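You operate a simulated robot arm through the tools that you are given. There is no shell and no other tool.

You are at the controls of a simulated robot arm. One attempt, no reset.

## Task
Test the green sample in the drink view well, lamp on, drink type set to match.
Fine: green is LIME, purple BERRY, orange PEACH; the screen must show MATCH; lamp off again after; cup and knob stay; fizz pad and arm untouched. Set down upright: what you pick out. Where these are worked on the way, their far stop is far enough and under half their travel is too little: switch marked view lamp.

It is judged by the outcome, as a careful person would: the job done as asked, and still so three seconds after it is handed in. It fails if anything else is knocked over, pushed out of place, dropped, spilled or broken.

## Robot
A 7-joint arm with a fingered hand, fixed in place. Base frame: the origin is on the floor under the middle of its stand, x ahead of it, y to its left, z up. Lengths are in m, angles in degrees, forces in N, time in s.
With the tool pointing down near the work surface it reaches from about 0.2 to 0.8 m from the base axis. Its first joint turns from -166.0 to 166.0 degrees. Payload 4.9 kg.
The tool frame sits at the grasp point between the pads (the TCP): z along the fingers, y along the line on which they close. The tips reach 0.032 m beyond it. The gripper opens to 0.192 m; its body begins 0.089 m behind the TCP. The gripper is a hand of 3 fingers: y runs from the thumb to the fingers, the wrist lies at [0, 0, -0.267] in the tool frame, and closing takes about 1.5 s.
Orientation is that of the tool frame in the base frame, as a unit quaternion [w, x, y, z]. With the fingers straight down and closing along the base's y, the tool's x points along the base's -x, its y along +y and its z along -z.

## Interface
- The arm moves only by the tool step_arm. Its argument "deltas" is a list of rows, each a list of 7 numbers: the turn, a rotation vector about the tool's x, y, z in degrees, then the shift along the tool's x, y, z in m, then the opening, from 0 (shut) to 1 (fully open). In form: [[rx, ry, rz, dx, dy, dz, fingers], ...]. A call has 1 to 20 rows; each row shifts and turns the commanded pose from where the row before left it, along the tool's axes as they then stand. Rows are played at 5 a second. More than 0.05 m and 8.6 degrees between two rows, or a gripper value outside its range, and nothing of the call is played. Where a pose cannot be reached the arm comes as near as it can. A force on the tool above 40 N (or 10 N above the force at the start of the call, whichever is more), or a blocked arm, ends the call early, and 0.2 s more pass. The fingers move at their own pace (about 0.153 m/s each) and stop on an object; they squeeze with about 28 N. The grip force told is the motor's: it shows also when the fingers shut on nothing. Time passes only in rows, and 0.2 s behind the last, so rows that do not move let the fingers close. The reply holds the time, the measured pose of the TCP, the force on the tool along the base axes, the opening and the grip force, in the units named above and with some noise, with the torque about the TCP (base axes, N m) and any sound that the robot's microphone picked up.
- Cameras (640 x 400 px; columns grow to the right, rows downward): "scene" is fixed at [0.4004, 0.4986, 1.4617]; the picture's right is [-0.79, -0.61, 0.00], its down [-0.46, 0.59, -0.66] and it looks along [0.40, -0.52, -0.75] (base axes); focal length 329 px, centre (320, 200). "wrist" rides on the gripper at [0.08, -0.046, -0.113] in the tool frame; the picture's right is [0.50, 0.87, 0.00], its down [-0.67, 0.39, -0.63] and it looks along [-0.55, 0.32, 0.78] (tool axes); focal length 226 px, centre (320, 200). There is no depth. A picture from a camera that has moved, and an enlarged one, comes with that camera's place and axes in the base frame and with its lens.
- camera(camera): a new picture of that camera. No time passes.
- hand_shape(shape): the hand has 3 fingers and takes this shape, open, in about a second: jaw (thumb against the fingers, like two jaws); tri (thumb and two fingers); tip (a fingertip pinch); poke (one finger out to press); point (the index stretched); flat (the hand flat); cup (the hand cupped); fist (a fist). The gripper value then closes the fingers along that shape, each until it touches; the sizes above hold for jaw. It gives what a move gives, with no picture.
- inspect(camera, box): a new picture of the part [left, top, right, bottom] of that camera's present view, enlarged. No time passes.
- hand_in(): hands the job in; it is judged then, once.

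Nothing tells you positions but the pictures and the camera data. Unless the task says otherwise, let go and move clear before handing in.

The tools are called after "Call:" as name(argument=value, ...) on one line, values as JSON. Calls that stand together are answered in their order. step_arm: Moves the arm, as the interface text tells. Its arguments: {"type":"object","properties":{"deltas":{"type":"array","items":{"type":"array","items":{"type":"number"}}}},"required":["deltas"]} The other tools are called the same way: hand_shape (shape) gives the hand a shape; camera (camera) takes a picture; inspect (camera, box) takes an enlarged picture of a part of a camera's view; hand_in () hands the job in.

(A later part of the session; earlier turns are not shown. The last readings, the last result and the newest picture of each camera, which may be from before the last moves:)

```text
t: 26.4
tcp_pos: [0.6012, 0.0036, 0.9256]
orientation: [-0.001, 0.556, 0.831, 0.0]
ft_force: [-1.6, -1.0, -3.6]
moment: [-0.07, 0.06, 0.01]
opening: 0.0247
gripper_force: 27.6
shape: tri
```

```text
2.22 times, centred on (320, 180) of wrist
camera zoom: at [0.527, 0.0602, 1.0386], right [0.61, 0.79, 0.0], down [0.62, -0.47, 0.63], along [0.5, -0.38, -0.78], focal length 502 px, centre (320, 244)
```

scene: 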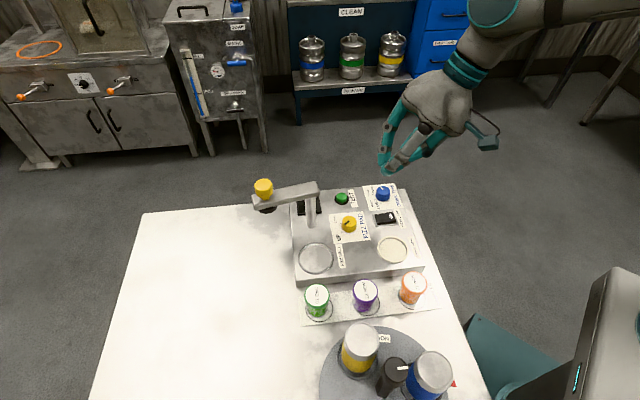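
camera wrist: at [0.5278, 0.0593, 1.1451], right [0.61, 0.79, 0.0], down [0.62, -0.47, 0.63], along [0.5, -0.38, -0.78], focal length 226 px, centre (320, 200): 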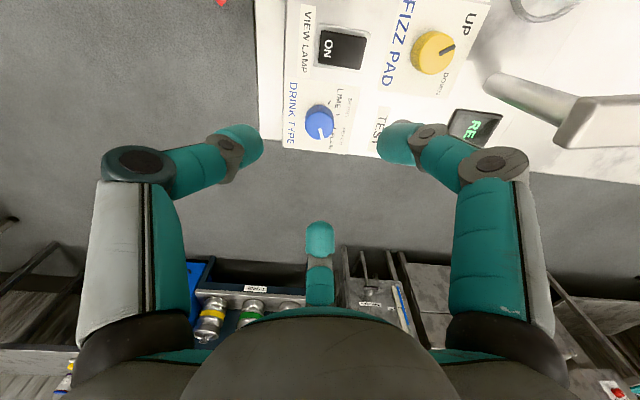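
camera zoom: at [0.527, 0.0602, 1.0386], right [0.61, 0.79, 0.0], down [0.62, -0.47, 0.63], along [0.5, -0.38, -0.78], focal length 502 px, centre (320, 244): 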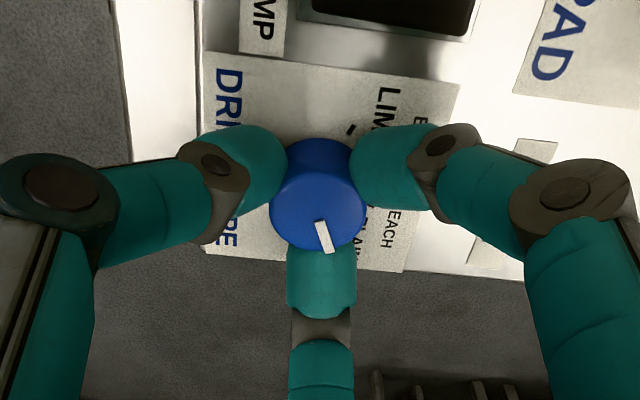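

The knob is held evenly by three fingers. I'll turn it counter‑clockwise in stages and check progress.

Call:
step_arm(deltas=[[0, 0, -5, 0, 0, 0, 0], [0, 0, -5, 0, 0, 0, 0], [0, 0, -5, 0, 0, 0, 0], [0, 0, -5, 0, 0, 0, 0], [0, 0, -5, 0, 0, 0, 0], [0, 0, -5, 0, 0, 0, 0], [0, 0, 0, 0, 0, 0, 0]])

Call:
inspect(camera="scene", box=[330, 140, 430, 240])

Call:
inspect(camera="wrist", box=[220, 90, 420, 270])

```text
t: 28.0
tcp_pos: [0.6004, 0.0031, 0.9272]
orientation: [0.0, 0.32, 0.947, 0.0]
ft_force: [-4.2, 1.7, -4.7]
moment: [-0.03, 0.13, 0.0]
opening: 0.0245
gripper_force: 28.3
shape: tri
```

```text
4.00 times, centred on (380, 190) of scene
camera zoom: at [0.4004, 0.4986, 1.4617], right [-0.79, -0.61, 0.0], down [-0.46, 0.59, -0.66], along [0.4, -0.52, -0.75], focal length 1315 px, centre (80, 240)
```

zoom: 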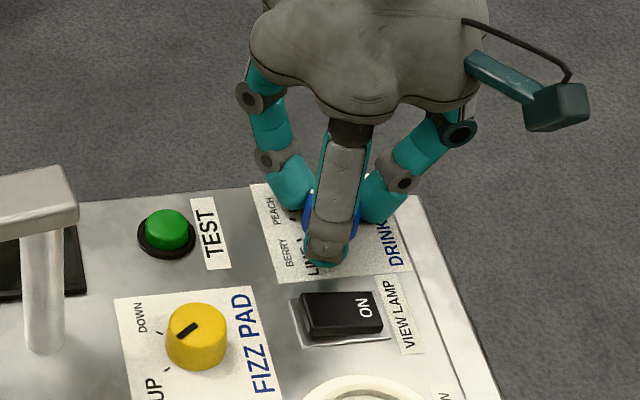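

```text
2.22 times, centred on (320, 180) of wrist
camera zoom: at [0.5087, 0.0159, 1.0386], right [0.13, 0.99, 0.0], down [0.77, -0.1, 0.63], along [0.63, -0.08, -0.78], focal length 502 px, centre (320, 244)
```

zoom: 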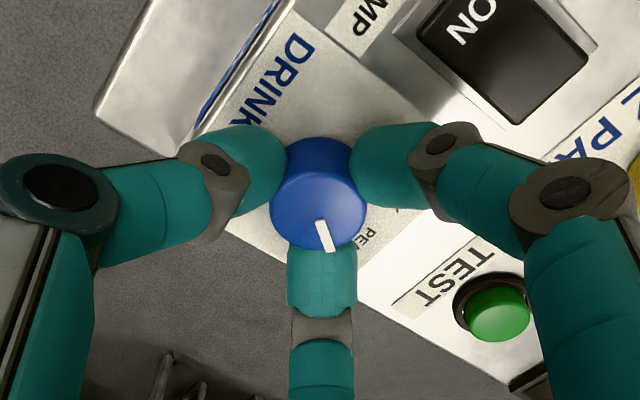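

The knob is turning with the hand without slipping. Continuing.

Call:
step_arm(deltas=[[0, 0, -7, 0, 0, 0, 0], [0, 0, -7, 0, 0, 0, 0], [0, 0, -7, 0, 0, 0, 0], [0, 0, -7, 0, 0, 0, 0], [0, 0, -7, 0, 0, 0, 0], [0, 0, -7, 0, 0, 0, 0], [0, 0, -7, 0, 0, 0, 0], [0, 0, -7, 0, 0, 0, 0], [0, 0, 0, 0, 0, 0, 0]])

Call:
inspect(camera="scene", box=[330, 140, 430, 240])

Call:
inspect(camera="wrist", box=[220, 90, 420, 270])

```text
t: 30.0
tcp_pos: [0.6003, 0.0025, 0.9265]
orientation: [-0.001, -0.162, 0.987, 0.001]
ft_force: [-9.8, 1.2, -1.8]
moment: [-0.05, 0.3, -0.02]
opening: 0.0243
gripper_force: 27.8
shape: tri
```

```text
4.00 times, centred on (380, 190) of scene
camera zoom: at [0.4004, 0.4986, 1.4617], right [-0.79, -0.61, 0.0], down [-0.46, 0.59, -0.66], along [0.4, -0.52, -0.75], focal length 1315 px, centre (80, 240)
```

zoom: 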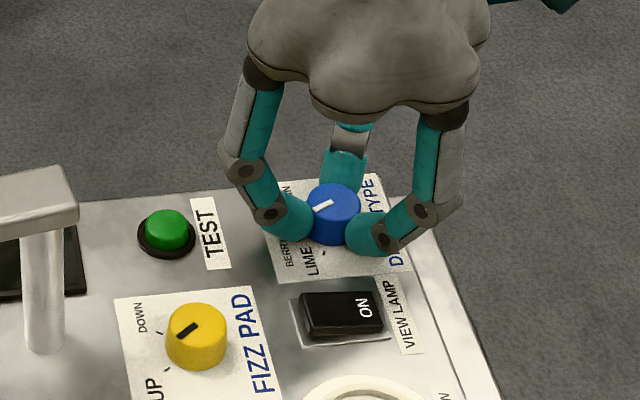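

```text
2.22 times, centred on (320, 180) of wrist
camera zoom: at [0.5396, -0.0654, 1.0386], right [-0.75, 0.66, 0.0], down [0.51, 0.58, 0.63], along [0.42, 0.47, -0.78], focal length 502 px, centre (320, 244)
```

zoom: 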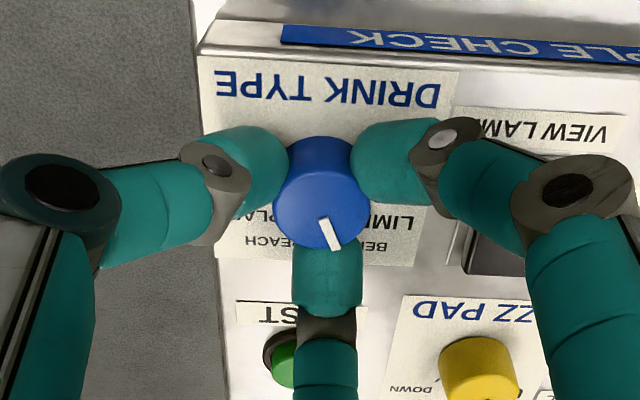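

86° turned so far; the remaining 49° follow.

Call:
step_arm(deltas=[[0, 0, -7, 0, 0, 0, 0], [0, 0, -7, 0, 0, 0, 0], [0, 0, -7, 0, 0, 0, 0], [0, 0, -7, 0, 0, 0, 0], [0, 0, -7, 0, 0, 0, 0], [0, 0, -7, 0, 0, 0, 0], [0, 0, -7, 0, 0, 0, 0], [0, 0, 0, 0, 0, 0, 0]])

Call:
inspect(camera="scene", box=[330, 140, 430, 240])

Call:
inspect(camera="wrist", box=[220, 90, 420, 270])

```text
t: 31.8
tcp_pos: [0.5992, 0.0042, 0.9259]
orientation: [0.0, -0.556, 0.831, 0.0]
ft_force: [-7.1, -10.3, 1.4]
moment: [-0.35, 0.15, -0.2]
opening: 0.0246
gripper_force: 27.9
shape: tri
```

```text
4.00 times, centred on (380, 190) of scene
camera zoom: at [0.4004, 0.4986, 1.4617], right [-0.79, -0.61, 0.0], down [-0.46, 0.59, -0.66], along [0.4, -0.52, -0.75], focal length 1315 px, centre (80, 240)
```

zoom: 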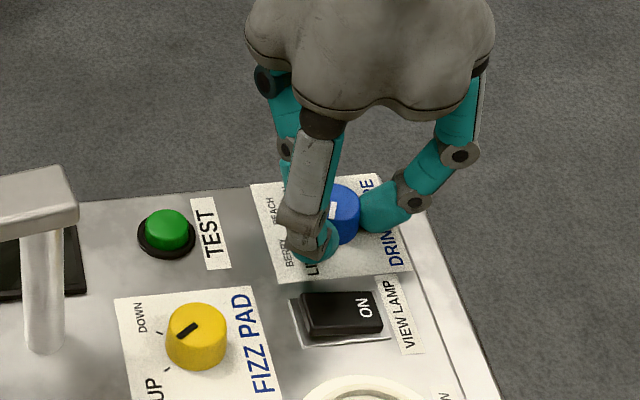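

```text
2.22 times, centred on (320, 180) of wrist
camera zoom: at [0.6121, -0.0872, 1.0384], right [-0.99, -0.13, 0.0], down [-0.1, 0.77, 0.63], along [-0.08, 0.63, -0.78], focal length 502 px, centre (320, 244)
```

zoom: 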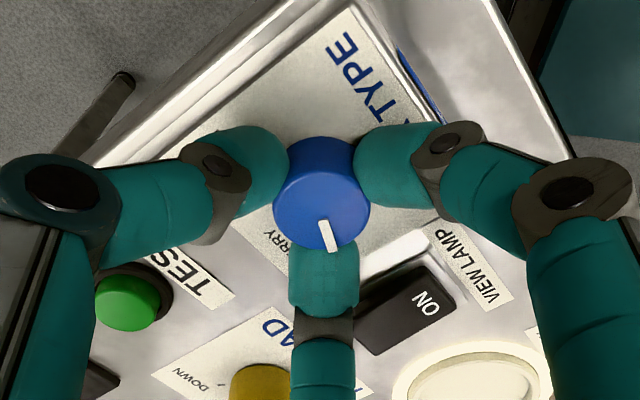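

The hand has turned the full 135°. I'll open, lift and check where the pointer ended up.

Call:
step_arm(deltas=[[0, 0, 0, 0, 0, 0, 0.15], [0, 0, 0, 0, 0, 0, 0.3], [0, 0, 0, 0, 0, 0, 0.4], [0, 0, 0, 0, 0, 0, 0.4], [0, 0, 0, 0, 0, -0.03, 0.4], [0, 0, 0, 0, 0, -0.04, 0.4], [0, 0, 0, 0, 0, -0.04, 0.4], [0, 0, 0, 0, 0, 0, 0.4]])

Call:
inspect(camera="scene", box=[350, 175, 420, 225])

Call:
inspect(camera="wrist", box=[270, 80, 370, 160])

Call:
camera(camera="wrist")

```text
t: 33.6
tcp_pos: [0.5988, 0.0061, 1.036]
orientation: [0.0, -0.555, 0.832, 0.0]
ft_force: [-0.5, 0.5, -0.4]
moment: [0.01, -0.02, 0.01]
opening: 0.0767
gripper_force: 0.1
shape: tri
```

```text
8.00 times, centred on (385, 200) of scene
camera zoom: at [0.4004, 0.4986, 1.4617], right [-0.79, -0.61, 0.0], down [-0.46, 0.59, -0.66], along [0.4, -0.52, -0.75], focal length 2629 px, centre (-200, 200)
```

zoom: 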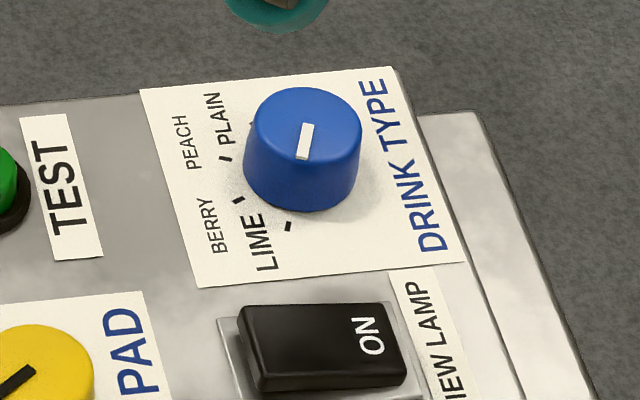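

```text
5.00 times, centred on (320, 120) of wrist
camera zoom: at [0.6116, -0.0842, 1.1472], right [-0.99, -0.13, 0.0], down [-0.1, 0.77, 0.63], along [-0.08, 0.63, -0.78], focal length 1130 px, centre (320, 600)
```

zoom: 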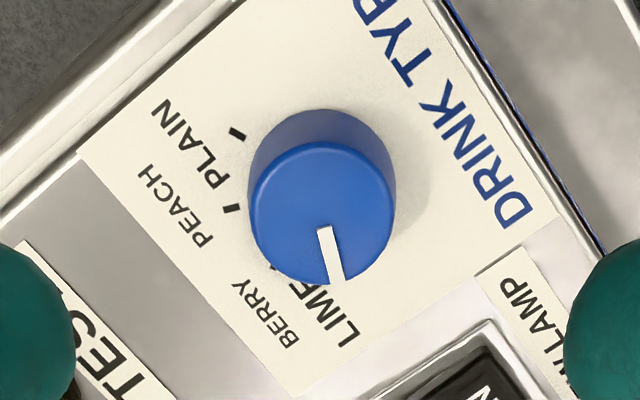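

```text
taken
camera wrist: at [0.6116, -0.0842, 1.1472], right [-0.99, -0.13, 0.0], down [-0.1, 0.77, 0.63], along [-0.08, 0.63, -0.78], focal length 226 px, centre (320, 200)
```

wrist: 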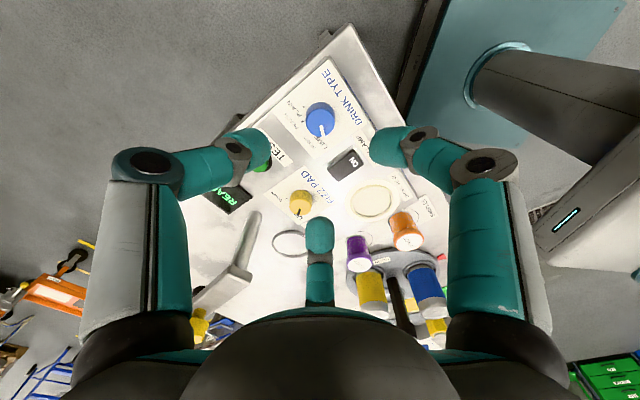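

The pointer is on the LIME tick within my measuring error. Next is the green cup: I'll rise clear of the fizz arm, turn the hand so no finger faces the purple cup, and move above (0.559, 0.297).

Call:
step_arm(deltas=[[0, 0, 7.5, 0, 0, -0.012, 0.5], [0, 0, 7.5, 0, 0, -0.012, 0.5], [0, 0, 7.5, 0, 0, -0.012, 0.5], [0, 0, 7.5, 0, 0, -0.012, 0.5], [0, 0, 7.5, 0, 0, -0.012, 0.5], [0, 0, 7.5, 0, 0, -0.012, 0.5], [0, 0, 7.5, 0, 0, -0.012, 0.5], [0, 0, 0, -0.0053, 0.0418, 0, 0.5], [0, 0, 0, -0.0053, 0.0418, 0, 0.5], [0, 0, 0, -0.0053, 0.0418, 0, 0.5], [0, 0, 0, -0.0053, 0.0418, 0, 0.5], [0, 0, 0, -0.0053, 0.0418, 0, 0.5], [0, 0, 0, -0.0053, 0.0418, 0, 0.5], [0, 0, 0, -0.0053, 0.0418, 0, 0.5], [0, 0, 0, 0, 0, 0, 0.5]])

Call:
camera(camera="wrist")

Call:
inspect(camera="wrist", box=[260, 90, 380, 190])

Call:
camera(camera="scene")

```text
t: 36.8
tcp_pos: [0.561, 0.2944, 1.1188]
orientation: [0.0, -0.13, 0.992, 0.0]
ft_force: [0.2, -0.6, 0.0]
moment: [0.0, 0.03, -0.03]
opening: 0.0959
gripper_force: 0.1
shape: tri
```

```text
taken
camera wrist: at [0.4959, 0.2301, 1.2305], right [-0.71, 0.71, 0.0], down [0.55, 0.55, 0.63], along [0.45, 0.45, -0.78], focal length 226 px, centre (320, 200)
```

wrist: 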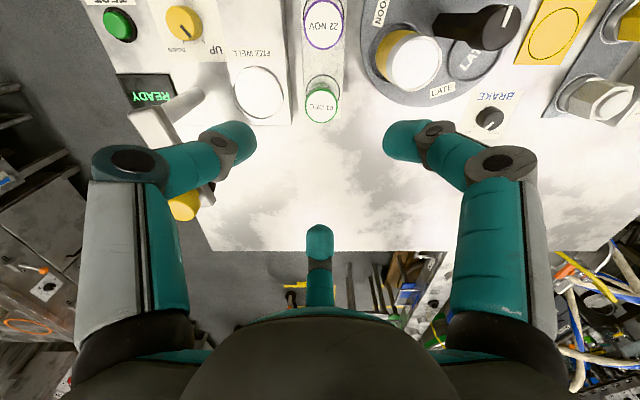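

```text
4.00 times, centred on (320, 140) of wrist
camera zoom: at [0.4959, 0.2301, 1.2305], right [-0.71, 0.71, 0.0], down [0.55, 0.55, 0.63], along [0.45, 0.45, -0.78], focal length 904 px, centre (320, 440)
```

zoom: 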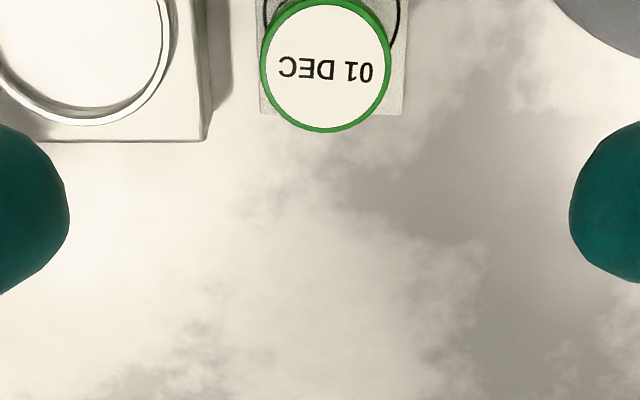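

```text
taken
```

scene: 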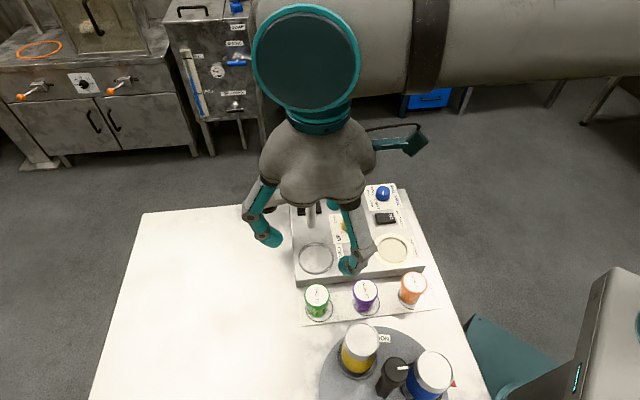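

The green cup's lid is centred at about (0.562, 0.2985). I'll turn the hand so all three fingers clear the console edge and the purple cup, lower to z 1.0 and re‑check.

Call:
step_arm(deltas=[[0, 0, 7.5, 0, 0, 0, 0.4], [0, 0, 7.5, 0, 0, 0, 0.4], [0, 0, 7.5, 0, 0, 0, 0.4], [0, 0, 7.5, 0, 0, 0, 0.4], [0, 0, 0, 0.0002, 0.0034, 0.039, 0.36], [0, 0, 0, 0, 0, 0.039, 0.36], [0, 0, 0, 0, 0, 0.039, 0.36], [0, 0, 0, 0, 0, 0, 0.36], [0, 0, 0, 0, 0, 0, 0.36]])

Call:
camera(camera="wrist")

Call:
inspect(camera="wrist", box=[260, 80, 380, 180])

Call:
inspect(camera="scene", box=[240, 200, 400, 340])

```text
t: 38.8
tcp_pos: [0.5603, 0.2976, 1.0042]
orientation: [0.0, 0.131, 0.991, 0.0]
ft_force: [0.0, 0.3, 0.1]
moment: [0.0, 0.05, -0.02]
opening: 0.0695
gripper_force: 0.0
shape: tri
```

```text
taken
camera wrist: at [0.4724, 0.2753, 1.1159], right [-0.26, 0.97, 0.0], down [0.75, 0.2, 0.63], along [0.61, 0.16, -0.78], focal length 226 px, centre (320, 200)
```

wrist: 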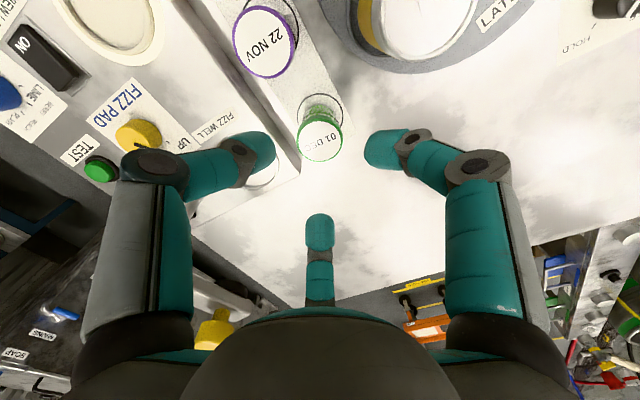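

```text
4.00 times, centred on (320, 130) of wrist
camera zoom: at [0.4724, 0.2753, 1.1159], right [-0.26, 0.97, 0.0], down [0.75, 0.2, 0.63], along [0.61, 0.16, -0.78], focal length 904 px, centre (320, 480)
```

zoom: 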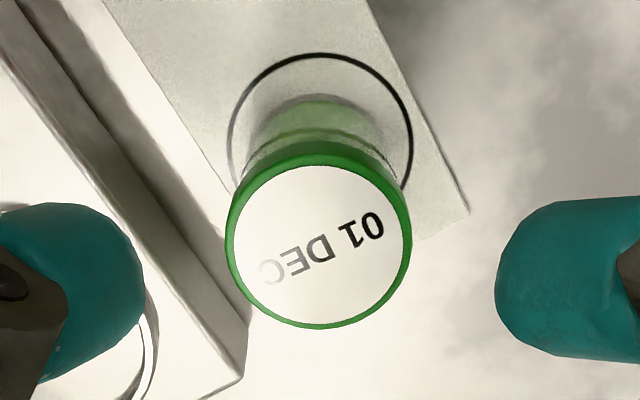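

```text
2.86 times, centred on (320, 270) of scene
camera zoom: at [0.4004, 0.4986, 1.4617], right [-0.79, -0.61, 0.0], down [-0.46, 0.59, -0.66], along [0.4, -0.52, -0.75], focal length 939 px, centre (320, 0)
```

zoom: 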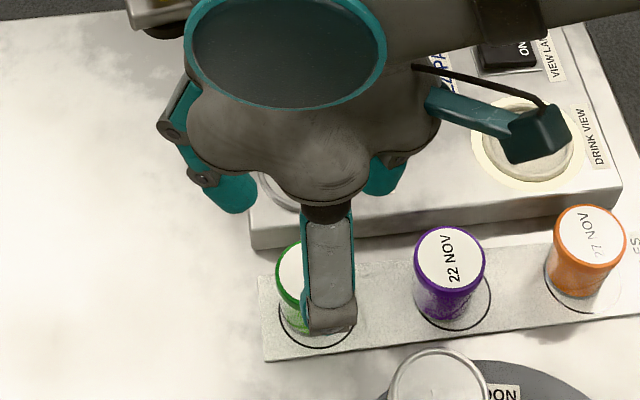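

The tool is centred over the green lid, but one knuckle would pass close to the nearby canister. I'll turn the hand 15° more, narrow the fingers, lower to just above the lid and look.

Call:
step_arm(deltas=[[0, 0, 7.5, 0, 0, 0, 0.34], [0, 0, 7.5, 0, 0, 0, 0.34], [0, 0, 0, 0, 0, 0.03, 0.34], [0, 0, 0, 0, 0, 0.02, 0.34], [0, 0, 0, 0, 0, 0, 0.34]])

Call:
camera(camera="wrist")

Call:
inspect(camera="wrist", box=[230, 90, 410, 250])

Call:
inspect(camera="scene", box=[240, 230, 400, 380])

```text
t: 40.0
tcp_pos: [0.561, 0.2984, 0.9541]
orientation: [0.0, 0.26, 0.966, 0.0]
ft_force: [-0.8, -0.5, 1.5]
moment: [-0.01, 0.05, -0.01]
opening: 0.0656
gripper_force: 0.0
shape: tri
```

```text
taken
camera wrist: at [0.4695, 0.2994, 1.0661], right [0.0, 1.0, 0.0], down [0.78, 0.0, 0.63], along [0.63, 0.0, -0.78], focal length 226 px, centre (320, 200)
```

wrist: 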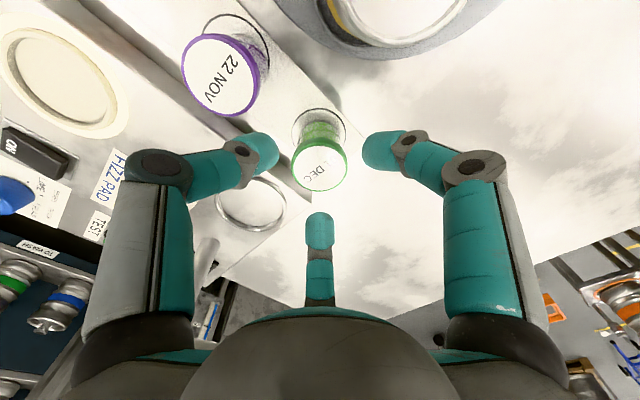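

```text
2.50 times, centred on (320, 170) of wrist
camera zoom: at [0.4695, 0.2994, 1.0661], right [0.0, 1.0, 0.0], down [0.78, 0.0, 0.63], along [0.63, 0.0, -0.78], focal length 565 px, centre (320, 275)
```

zoom: 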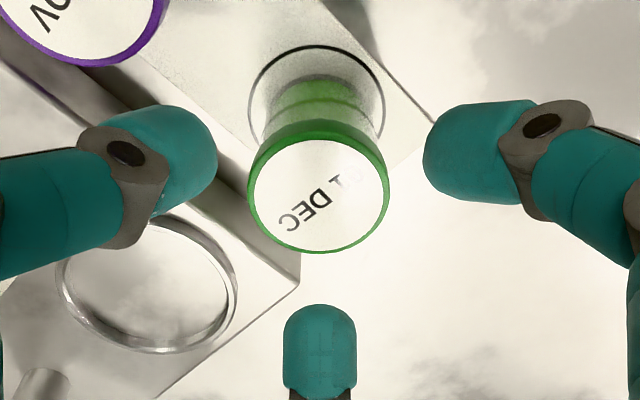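

```text
2.67 times, centred on (320, 305) of scene
camera zoom: at [0.4004, 0.4986, 1.4617], right [-0.79, -0.61, 0.0], down [-0.46, 0.59, -0.66], along [0.4, -0.52, -0.75], focal length 876 px, centre (320, -80)
```

zoom: 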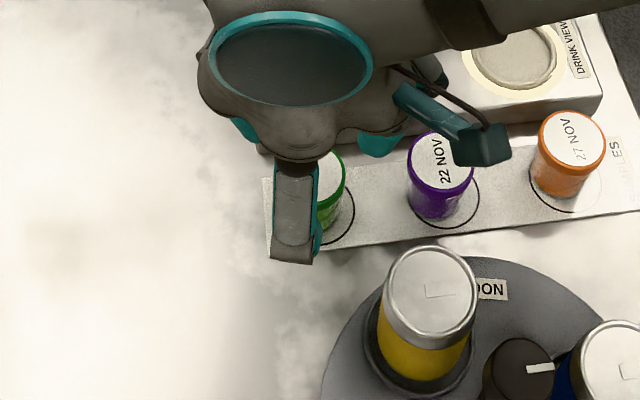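

Still centred within a millimetre. I'll lower the last 29 mm in small steps.

Call:
step_arm(deltas=[[0, 0, 0, 0, 0, 0.012, 0.34], [0, 0, 0, 0, 0, 0.01, 0.34], [0, 0, 0, 0, 0, 0.005, 0.34], [0, 0, 0, 0, 0, 0.003, 0.34], [0, 0, 0, 0, 0, 0, 0.34]])

Call:
inspect(camera="wrist", box=[210, 80, 430, 260])

Call:
inspect(camera="scene", box=[280, 260, 400, 370])

```text
t: 41.2
tcp_pos: [0.5594, 0.2992, 0.924]
orientation: [0.0, 0.259, 0.966, -0.001]
ft_force: [-0.5, 0.0, 0.6]
moment: [-0.04, 0.02, 0.05]
opening: 0.0656
gripper_force: 0.0
shape: tri
```

```text
2.22 times, centred on (320, 170) of wrist
camera zoom: at [0.4686, 0.2994, 1.0358], right [0.0, 1.0, 0.0], down [0.78, 0.0, 0.63], along [0.63, 0.0, -0.78], focal length 502 px, centre (320, 267)
```

zoom: 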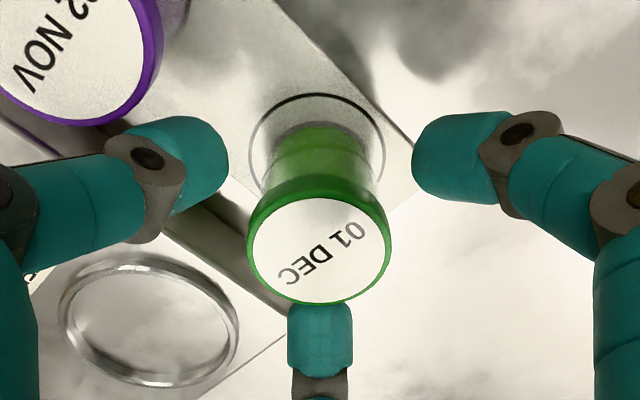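

```text
3.64 times, centred on (340, 315) of scene
camera zoom: at [0.4004, 0.4986, 1.4617], right [-0.79, -0.61, 0.0], down [-0.46, 0.59, -0.66], along [0.4, -0.52, -0.75], focal length 1195 px, centre (247, -218)
```

zoom: 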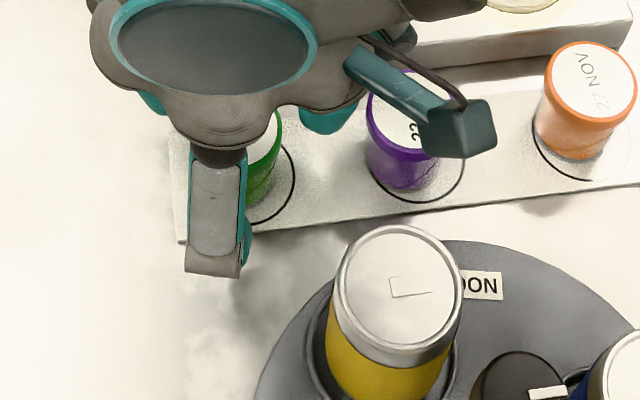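

The fingers surround the lid clear of everything. Closing on the cup.

Call:
step_arm(deltas=[[0, 0, 0, 0, 0, 0, 0.25], [0, 0, 0, 0, 0, 0, 0.18], [0, 0, 0, 0, 0, 0, 0.1], [0, 0, 0, 0, 0, 0, 0], [0, 0, 0, 0, 0, 0, 0], [0, 0, 0, 0, 0, 0, 0]])

Call:
inspect(camera="wrist", box=[210, 80, 430, 260])

```text
t: 42.6
tcp_pos: [0.5601, 0.2993, 0.9244]
orientation: [0.0, 0.259, 0.966, 0.0]
ft_force: [0.7, 0.0, -0.3]
moment: [0.02, 0.03, 0.0]
opening: 0.0368
gripper_force: 28.4
shape: tri
```

```text
2.22 times, centred on (320, 170) of wrist
camera zoom: at [0.4686, 0.2994, 1.036], right [0.0, 1.0, 0.0], down [0.78, 0.0, 0.63], along [0.63, 0.0, -0.78], focal length 502 px, centre (320, 267)
```

zoom: 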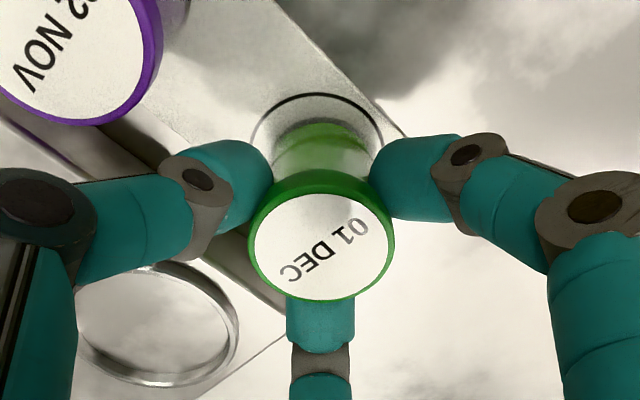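

Gripped. I'll lift straight up and check that the cup comes along upright.

Call:
step_arm(deltas=[[0, 0, 0, 0, 0, -0.005, 0], [0, 0, 0, 0, 0, -0.01, 0], [0, 0, 0, 0, 0, -0.02, 0], [0, 0, 0, 0, 0, -0.03, 0], [0, 0, 0, 0, 0, -0.03, 0], [0, 0, 0, 0, 0, 0, 0]])

Call:
camera(camera="wrist")

Call:
camera(camera="scene")

```text
t: 44.0
tcp_pos: [0.5626, 0.2992, 1.0189]
orientation: [0.0, 0.259, 0.966, 0.0]
ft_force: [0.5, -0.3, 0.0]
moment: [-0.04, -0.02, 0.04]
opening: 0.0365
gripper_force: 28.0
shape: tri
```

```text
taken
camera wrist: at [0.4698, 0.2992, 1.1307], right [0.0, 1.0, 0.0], down [0.78, 0.0, 0.63], along [0.63, 0.0, -0.78], focal length 226 px, centre (320, 200)
```

wrist: 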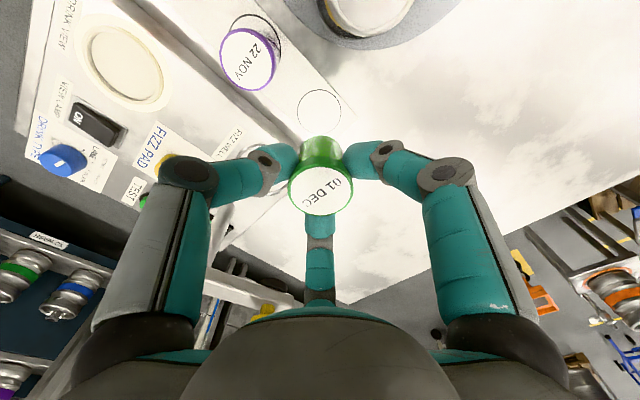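

```text
taken
```

scene: 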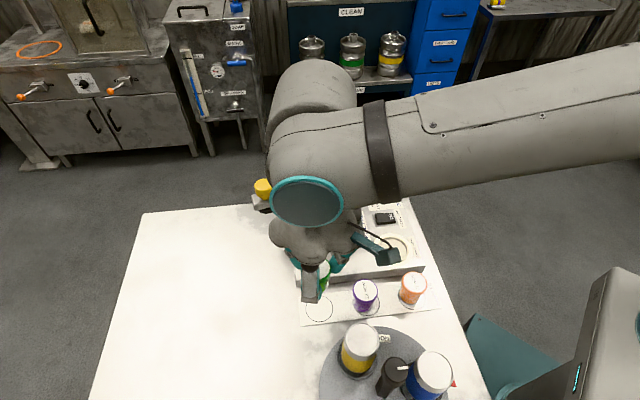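

The cup is held upright. I'll measure the drink view well's centre again from here.

Call:
inspect(camera="wrist", box=[50, 0, 210, 130])

Call:
inspect(camera="scene", box=[290, 240, 350, 300])

```text
3.08 times, centred on (130, 65) of wrist
camera zoom: at [0.4698, 0.2992, 1.1307], right [0.0, 1.0, 0.0], down [0.78, 0.0, 0.63], along [0.63, 0.0, -0.78], focal length 696 px, centre (905, 615)
```

zoom: 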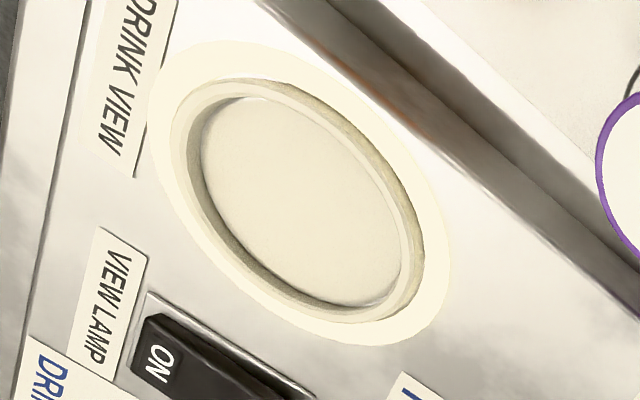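

```text
6.67 times, centred on (320, 270) of scene
camera zoom: at [0.4004, 0.4986, 1.4617], right [-0.79, -0.61, 0.0], down [-0.46, 0.59, -0.66], along [0.4, -0.52, -0.75], focal length 2191 px, centre (320, -267)
```

zoom: 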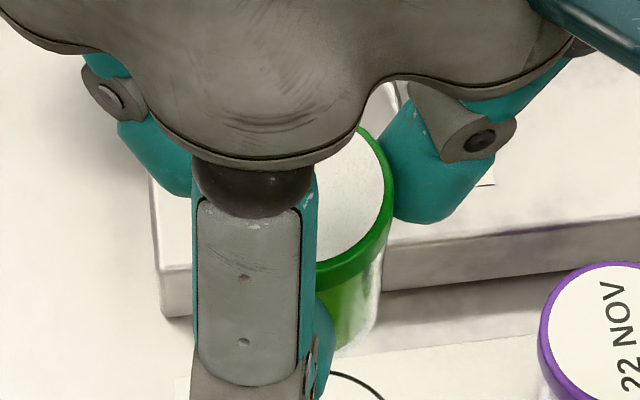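

The well centre comes out at about (0.505, 0.1178), a shallow recess with a low rim. I'll carry the cup over there at the present height.

Call:
step_arm(deltas=[[0, 0, 0, -0.0041, -0.0186, 0, 0], [0, 0, 0, -0.0082, -0.0371, 0, 0], [0, 0, 0, -0.0082, -0.0371, 0, 0], [0, 0, 0, -0.0082, -0.0371, 0, 0], [0, 0, 0, -0.0082, -0.0371, 0, 0], [0, 0, 0, -0.0041, -0.0186, 0, 0], [0, 0, 0, 0, 0, 0, 0]])

Call:
camera(camera="wrist")

Call:
inspect(camera="wrist", box=[240, 80, 400, 220])

Call:
inspect(camera="scene", box=[320, 180, 460, 310])

```text
t: 45.6
tcp_pos: [0.5048, 0.1168, 1.017]
orientation: [0.0, 0.259, 0.966, 0.0]
ft_force: [0.5, -0.1, -0.1]
moment: [-0.02, -0.01, -0.01]
opening: 0.0367
gripper_force: 27.6
shape: tri
```

```text
taken
camera wrist: at [0.4129, 0.118, 1.1292], right [0.0, 1.0, 0.0], down [0.78, 0.0, 0.63], along [0.63, 0.0, -0.78], focal length 226 px, centre (320, 200)
```

wrist: 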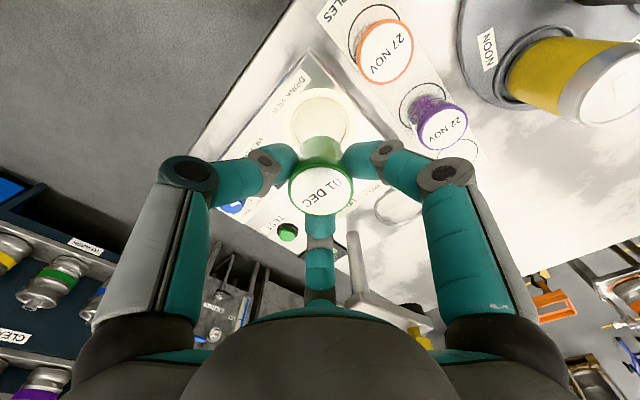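

```text
2.86 times, centred on (320, 150) of wrist
camera zoom: at [0.4129, 0.118, 1.1292], right [0.0, 1.0, 0.0], down [0.78, 0.0, 0.63], along [0.63, 0.0, -0.78], focal length 646 px, centre (320, 343)
```

zoom: 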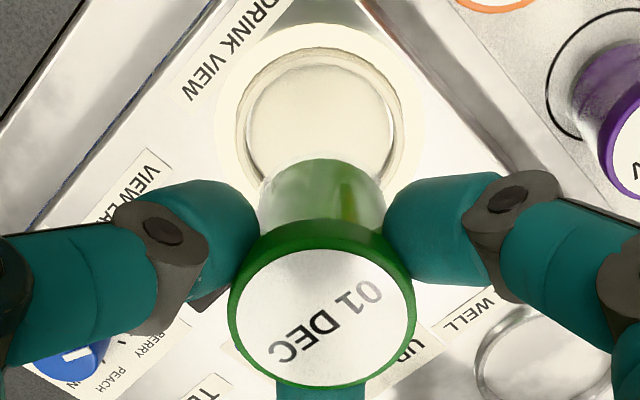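

```text
3.08 times, centred on (390, 245) of scene
camera zoom: at [0.4004, 0.4986, 1.4617], right [-0.79, -0.61, 0.0], down [-0.46, 0.59, -0.66], along [0.4, -0.52, -0.75], focal length 1011 px, centre (105, 62)
```

zoom: 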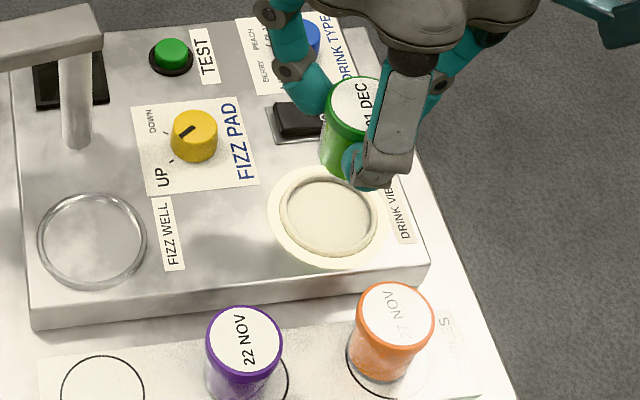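

The cup is lined up over the well. I'll lower in steps, slowing near the expected contact at about 65–69 mm down.

Call:
step_arm(deltas=[[0, 0, 0, 0, 0, 0.025, 0], [0, 0, 0, 0, 0, 0.02, 0], [0, 0, 0, 0, 0, 0.01, 0], [0, 0, 0, 0, 0, 0, 0]])

Call:
inspect(camera="wrist", box=[240, 80, 400, 220])

Call:
inspect(camera="scene", box=[340, 190, 440, 290])

```text
t: 46.6
tcp_pos: [0.5048, 0.1167, 0.9629]
orientation: [0.0, 0.258, 0.966, 0.0]
ft_force: [-0.4, 0.3, -0.7]
moment: [0.0, 0.03, -0.02]
opening: 0.0369
gripper_force: 28.2
shape: tri
```

```text
2.86 times, centred on (320, 150) of wrist
camera zoom: at [0.4119, 0.1182, 1.0752], right [0.0, 1.0, 0.0], down [0.78, 0.0, 0.63], along [0.63, 0.0, -0.78], focal length 646 px, centre (320, 343)
```

zoom: 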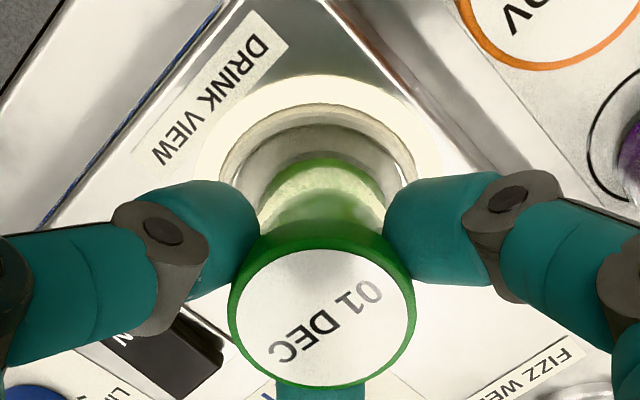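

```text
4.00 times, centred on (390, 240) of scene
camera zoom: at [0.4004, 0.4986, 1.4617], right [-0.79, -0.61, 0.0], down [-0.46, 0.59, -0.66], along [0.4, -0.52, -0.75], focal length 1315 px, centre (40, 40)
```

zoom: 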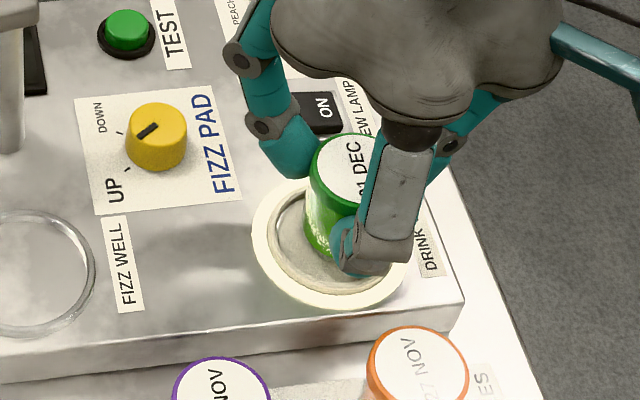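

Call:
step_arm(deltas=[[0, 0, 0, -0.0009, 0.0005, 0.003, 0], [0, 0, 0, 0, 0, 0.003, 0], [0, 0, 0, 0, 0, 0.002, 0], [0, 0, 0, 0, 0, 0, 0]])

Call:
inspect(camera="scene", box=[340, 190, 440, 290])

```text
t: 47.6
tcp_pos: [0.5049, 0.1183, 0.9542]
orientation: [0.0, 0.259, 0.966, -0.001]
ft_force: [0.3, -0.5, -0.5]
moment: [-0.02, -0.06, 0.0]
opening: 0.0368
gripper_force: 28.3
shape: tri
```

```text
4.00 times, centred on (390, 240) of scene
camera zoom: at [0.4004, 0.4986, 1.4617], right [-0.79, -0.61, 0.0], down [-0.46, 0.59, -0.66], along [0.4, -0.52, -0.75], focal length 1315 px, centre (40, 40)
```

zoom: 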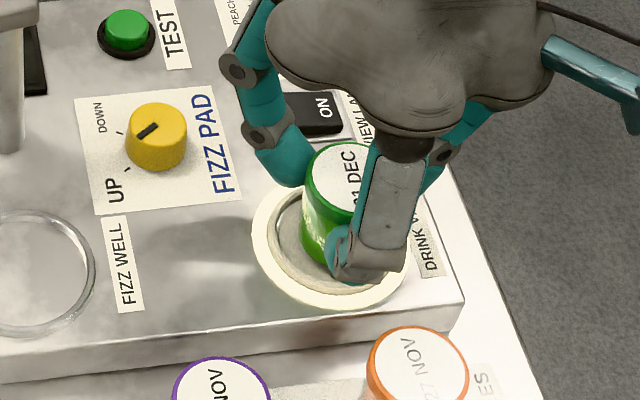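

Call:
step_arm(deltas=[[0, 0, 0, 0, 0, 0.0015, 0], [0, 0, 0, 0, 0, 0.0015, 0], [0, 0, 0, 0, 0, 0.0015, 0], [0, 0, 0, 0, 0, 0, 0]])

```text
t: 48.6
tcp_pos: [0.5044, 0.1174, 0.9498]
orientation: [0.0, 0.26, 0.966, 0.0]
ft_force: [-0.8, -0.1, -0.4]
moment: [0.01, -0.03, 0.01]
opening: 0.0367
gripper_force: 28.3
shape: tri
```

Call:
step_arm(deltas=[[0, 0, 0, 0, 0, 0.0015, 0], [0, 0, 0, 0, 0, 0.001, 0], [0, 0, 0, 0, 0, 0, 0]])

Call:
inspect(camera="wrist", box=[240, 80, 400, 220])

Call:
inspect(camera="scene", box=[360, 210, 430, 280])

```text
t: 49.4
tcp_pos: [0.5052, 0.1164, 0.95]
orientation: [0.0, 0.259, 0.966, 0.0]
ft_force: [-1.9, -0.3, 10.0]
moment: [-0.02, 0.12, -0.06]
opening: 0.037
gripper_force: 28.3
shape: tri
```

```text
2.86 times, centred on (320, 150) of wrist
camera zoom: at [0.413, 0.1181, 1.061], right [0.0, 1.0, 0.0], down [0.77, 0.0, 0.63], along [0.63, 0.0, -0.77], focal length 646 px, centre (320, 343)
```

zoom: 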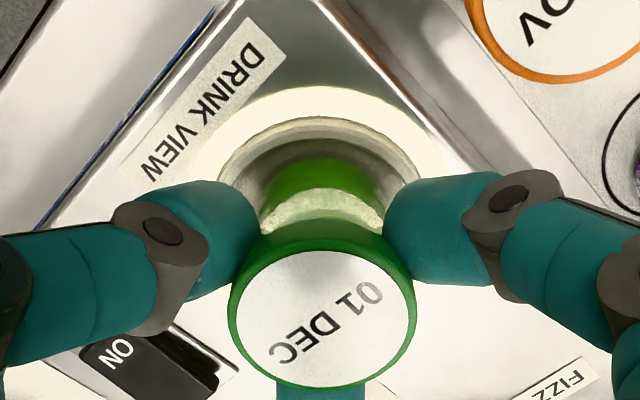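

```text
5.71 times, centred on (395, 245) of scene
camera zoom: at [0.4004, 0.4986, 1.4617], right [-0.79, -0.61, 0.0], down [-0.46, 0.59, -0.66], along [0.4, -0.52, -0.75], focal length 1878 px, centre (-109, -57)
```

zoom: 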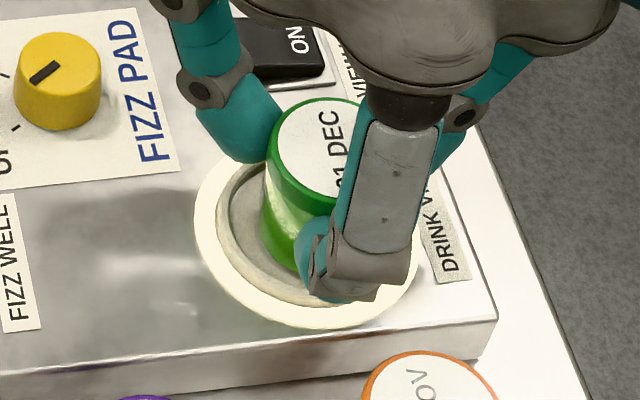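

Contact at 10 N with the cup inside the ring. I'll ease the preload, open the fingers just enough to clear, and check the cup before rising.

Call:
step_arm(deltas=[[0, 0, 0, 0, 0, -0.001, 0], [0, 0, 0, 0, 0, 0, 0.2], [0, 0, 0, 0, 0, 0, 0.26], [0, 0, 0, 0, 0, 0, 0.34], [0, 0, 0, 0, 0, 0, 0.34], [0, 0, 0, 0, 0, 0, 0.34]])

Call:
inspect(camera="wrist", box=[220, 70, 420, 230])

Call:
inspect(camera="scene", box=[360, 210, 430, 280])

```text
t: 50.8
tcp_pos: [0.5034, 0.1166, 0.9488]
orientation: [0.0, 0.258, 0.966, 0.0]
ft_force: [0.9, 0.3, 0.0]
moment: [0.0, -0.01, 0.02]
opening: 0.0648
gripper_force: 0.1
shape: tri
```

```text
2.50 times, centred on (320, 150) of wrist
camera zoom: at [0.4126, 0.1177, 1.0611], right [0.0, 1.0, 0.0], down [0.78, 0.0, 0.63], along [0.63, 0.0, -0.78], focal length 565 px, centre (320, 325)
```

zoom: 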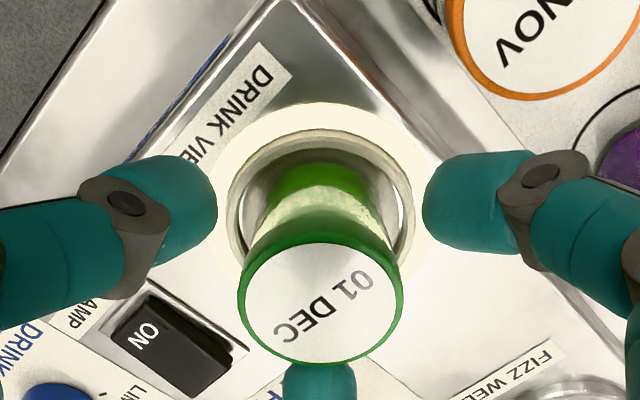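

```text
5.71 times, centred on (395, 245) of scene
camera zoom: at [0.4004, 0.4986, 1.4617], right [-0.79, -0.61, 0.0], down [-0.46, 0.59, -0.66], along [0.4, -0.52, -0.75], focal length 1878 px, centre (-109, -57)
```

zoom: 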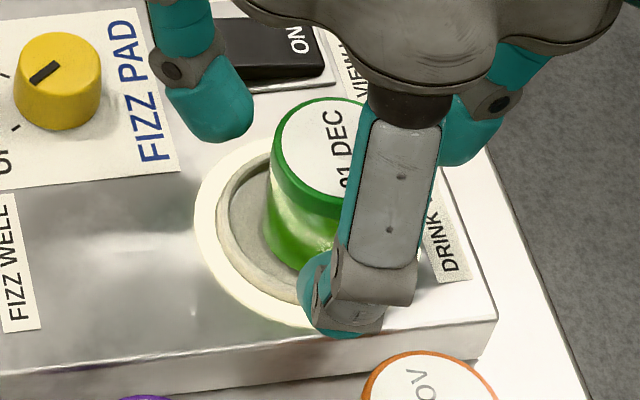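

The cup stands upright in the well. I'll rise straight up and look over the whole panel.

Call:
step_arm(deltas=[[0, 0, 0, 0, 0, -0.01, 0.34], [0, 0, 0, 0, 0, -0.02, 0.34], [0, 0, 0, 0, 0, -0.04, 0.34], [0, 0, 0, 0, 0, -0.04, 0.34], [0, 0, 0, 0, 0, -0.04, 0.34], [0, 0, 0, 0, 0, 0, 0.34]])

Call:
inspect(camera="scene", box=[240, 160, 440, 320])

Call:
camera(camera="wrist")

```text
t: 52.2
tcp_pos: [0.5028, 0.1182, 1.1004]
orientation: [0.0, 0.259, 0.966, 0.0]
ft_force: [0.5, 0.4, -0.1]
moment: [0.0, -0.02, -0.02]
opening: 0.065
gripper_force: 0.1
shape: tri
```

```text
2.50 times, centred on (340, 240) of scene
camera zoom: at [0.4004, 0.4986, 1.4617], right [-0.79, -0.61, 0.0], down [-0.46, 0.59, -0.66], along [0.4, -0.52, -0.75], focal length 822 px, centre (270, 100)
```

zoom: 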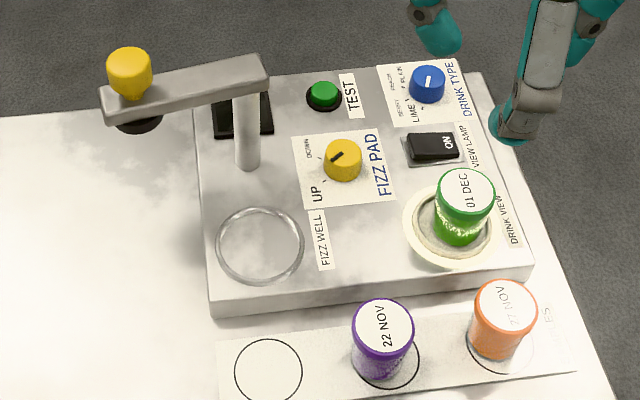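

```text
taken
camera wrist: at [0.4118, 0.1184, 1.2121], right [0.0, 1.0, 0.0], down [0.78, 0.0, 0.63], along [0.63, 0.0, -0.78], focal length 226 px, centre (320, 200)
```

wrist: 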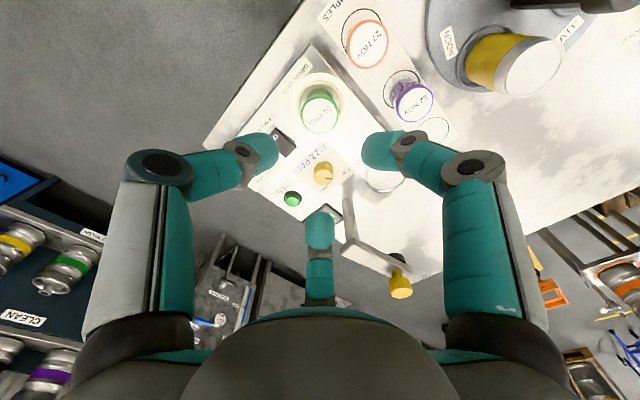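

Call:
inspect(camera="scene", box=[365, 205, 425, 265])

Call:
inspect(camera="wrist", box=[270, 60, 370, 150])

Call:
inspect(camera="scene", box=[240, 160, 360, 240])

```text
6.67 times, centred on (395, 235) of scene
camera zoom: at [0.4004, 0.4986, 1.4617], right [-0.79, -0.61, 0.0], down [-0.46, 0.59, -0.66], along [0.4, -0.52, -0.75], focal length 2191 px, centre (-180, -33)
```

zoom: 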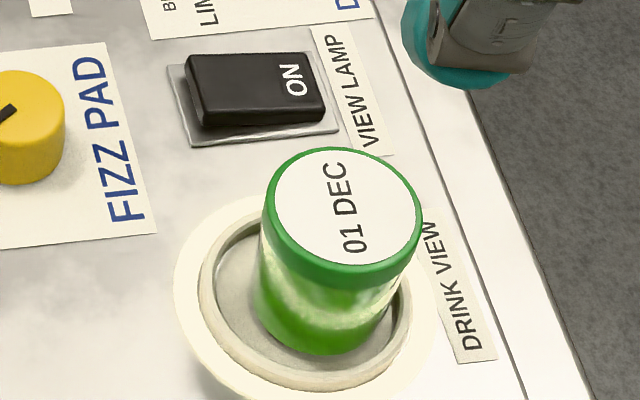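

```text
4.44 times, centred on (320, 105) of wrist
camera zoom: at [0.4118, 0.1184, 1.2121], right [0.0, 1.0, 0.0], down [0.78, 0.0, 0.63], along [0.63, 0.0, -0.78], focal length 1005 px, centre (320, 622)
```

zoom: 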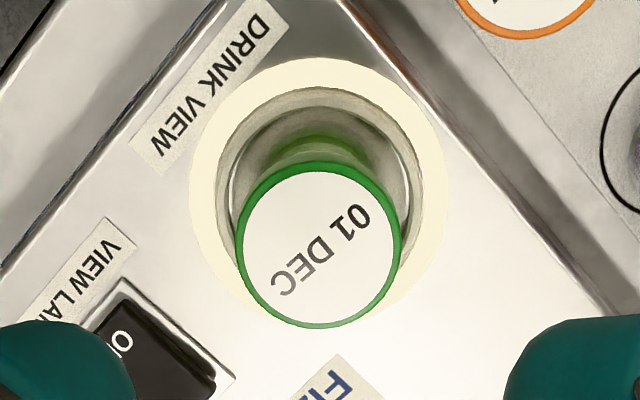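

```text
5.00 times, centred on (300, 200) of scene
camera zoom: at [0.4004, 0.4986, 1.4617], right [-0.79, -0.61, 0.0], down [-0.46, 0.59, -0.66], along [0.4, -0.52, -0.75], focal length 1643 px, centre (420, 200)
```

zoom: 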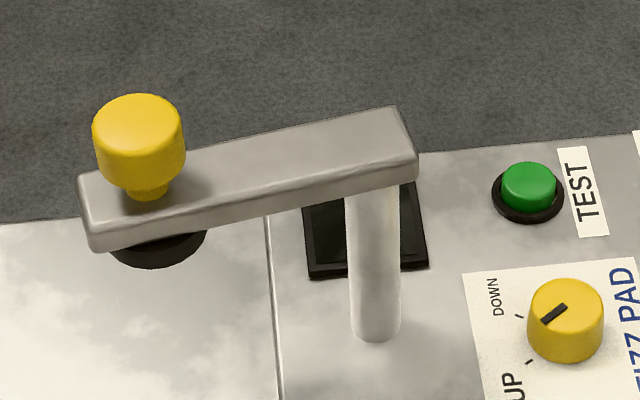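

Everything is in order: green cup in the lit well, knob at LIME, lamp on. For TEST I'll switch to poke at height, turn and tilt so the palm leans away from the fizz arm, and hover over the button near (0.668, 0.069).

Call:
hand_shape(shape="poke")

Call:
step_arm(deltas=[[0, 0, -7.5, 0, 0, 0, 1], [0, 0, -7.5, 0, 0, 0, 1], [0, 0, -7.5, 0, 0, 0, 1], [0, 0, -7.5, 0, 0, 0, 1], [0, 0, 0, -0.0418, -0.014, 0, 1], [0, 0, 0, -0.0418, -0.014, 0, 1], [0, 0, 0, -0.0418, -0.014, 0, 1], [0, 0, 0, -0.0418, -0.014, 0, 1], [-6.25, 0, 0, 0, 0, 0, 1], [-6.25, 0, 0, 0, 0, 0, 1], [-6.25, 0, 0, 0, 0, 0, 1], [-6.25, 0, 0, 0, 0, 0, 1], [0, 0, 0, 0, 0, 0, 1]])

Call:
camera(camera="wrist")

Call:
camera(camera="scene")

```text
t: 53.1
tcp_pos: [0.5046, 0.1178, 1.099]
orientation: [0.0, 0.259, 0.966, 0.001]
ft_force: [0.5, 0.7, 0.2]
moment: [0.03, -0.03, 0.01]
opening: 0.0
gripper_force: 0.0
shape: poke
```

```text
t: 55.9
tcp_pos: [0.6724, 0.0636, 1.0986]
orientation: [0.0, -0.001, 0.976, 0.218]
ft_force: [-0.6, 0.1, 0.3]
moment: [0.0, 0.03, 0.02]
opening: 0.0
gripper_force: 0.0
shape: poke
```

```text
taken
camera wrist: at [0.5924, -0.0259, 1.1811], right [-0.5, 0.78, 0.37], down [0.67, 0.08, 0.74], along [0.55, 0.61, -0.57], focal length 226 px, centre (320, 200)
```

wrist: 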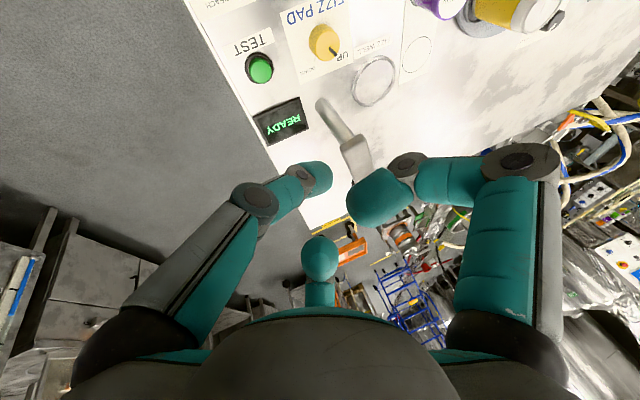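

```text
taken
```

scene: 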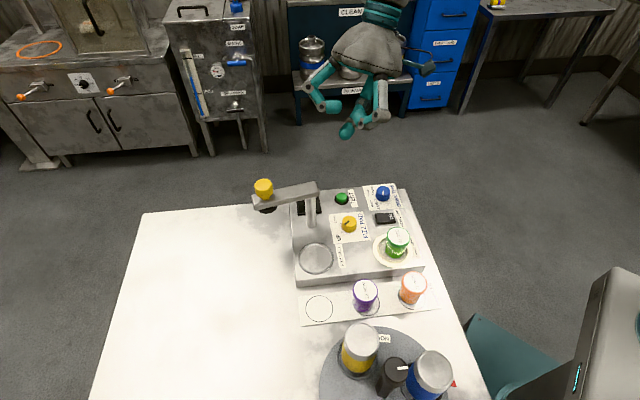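

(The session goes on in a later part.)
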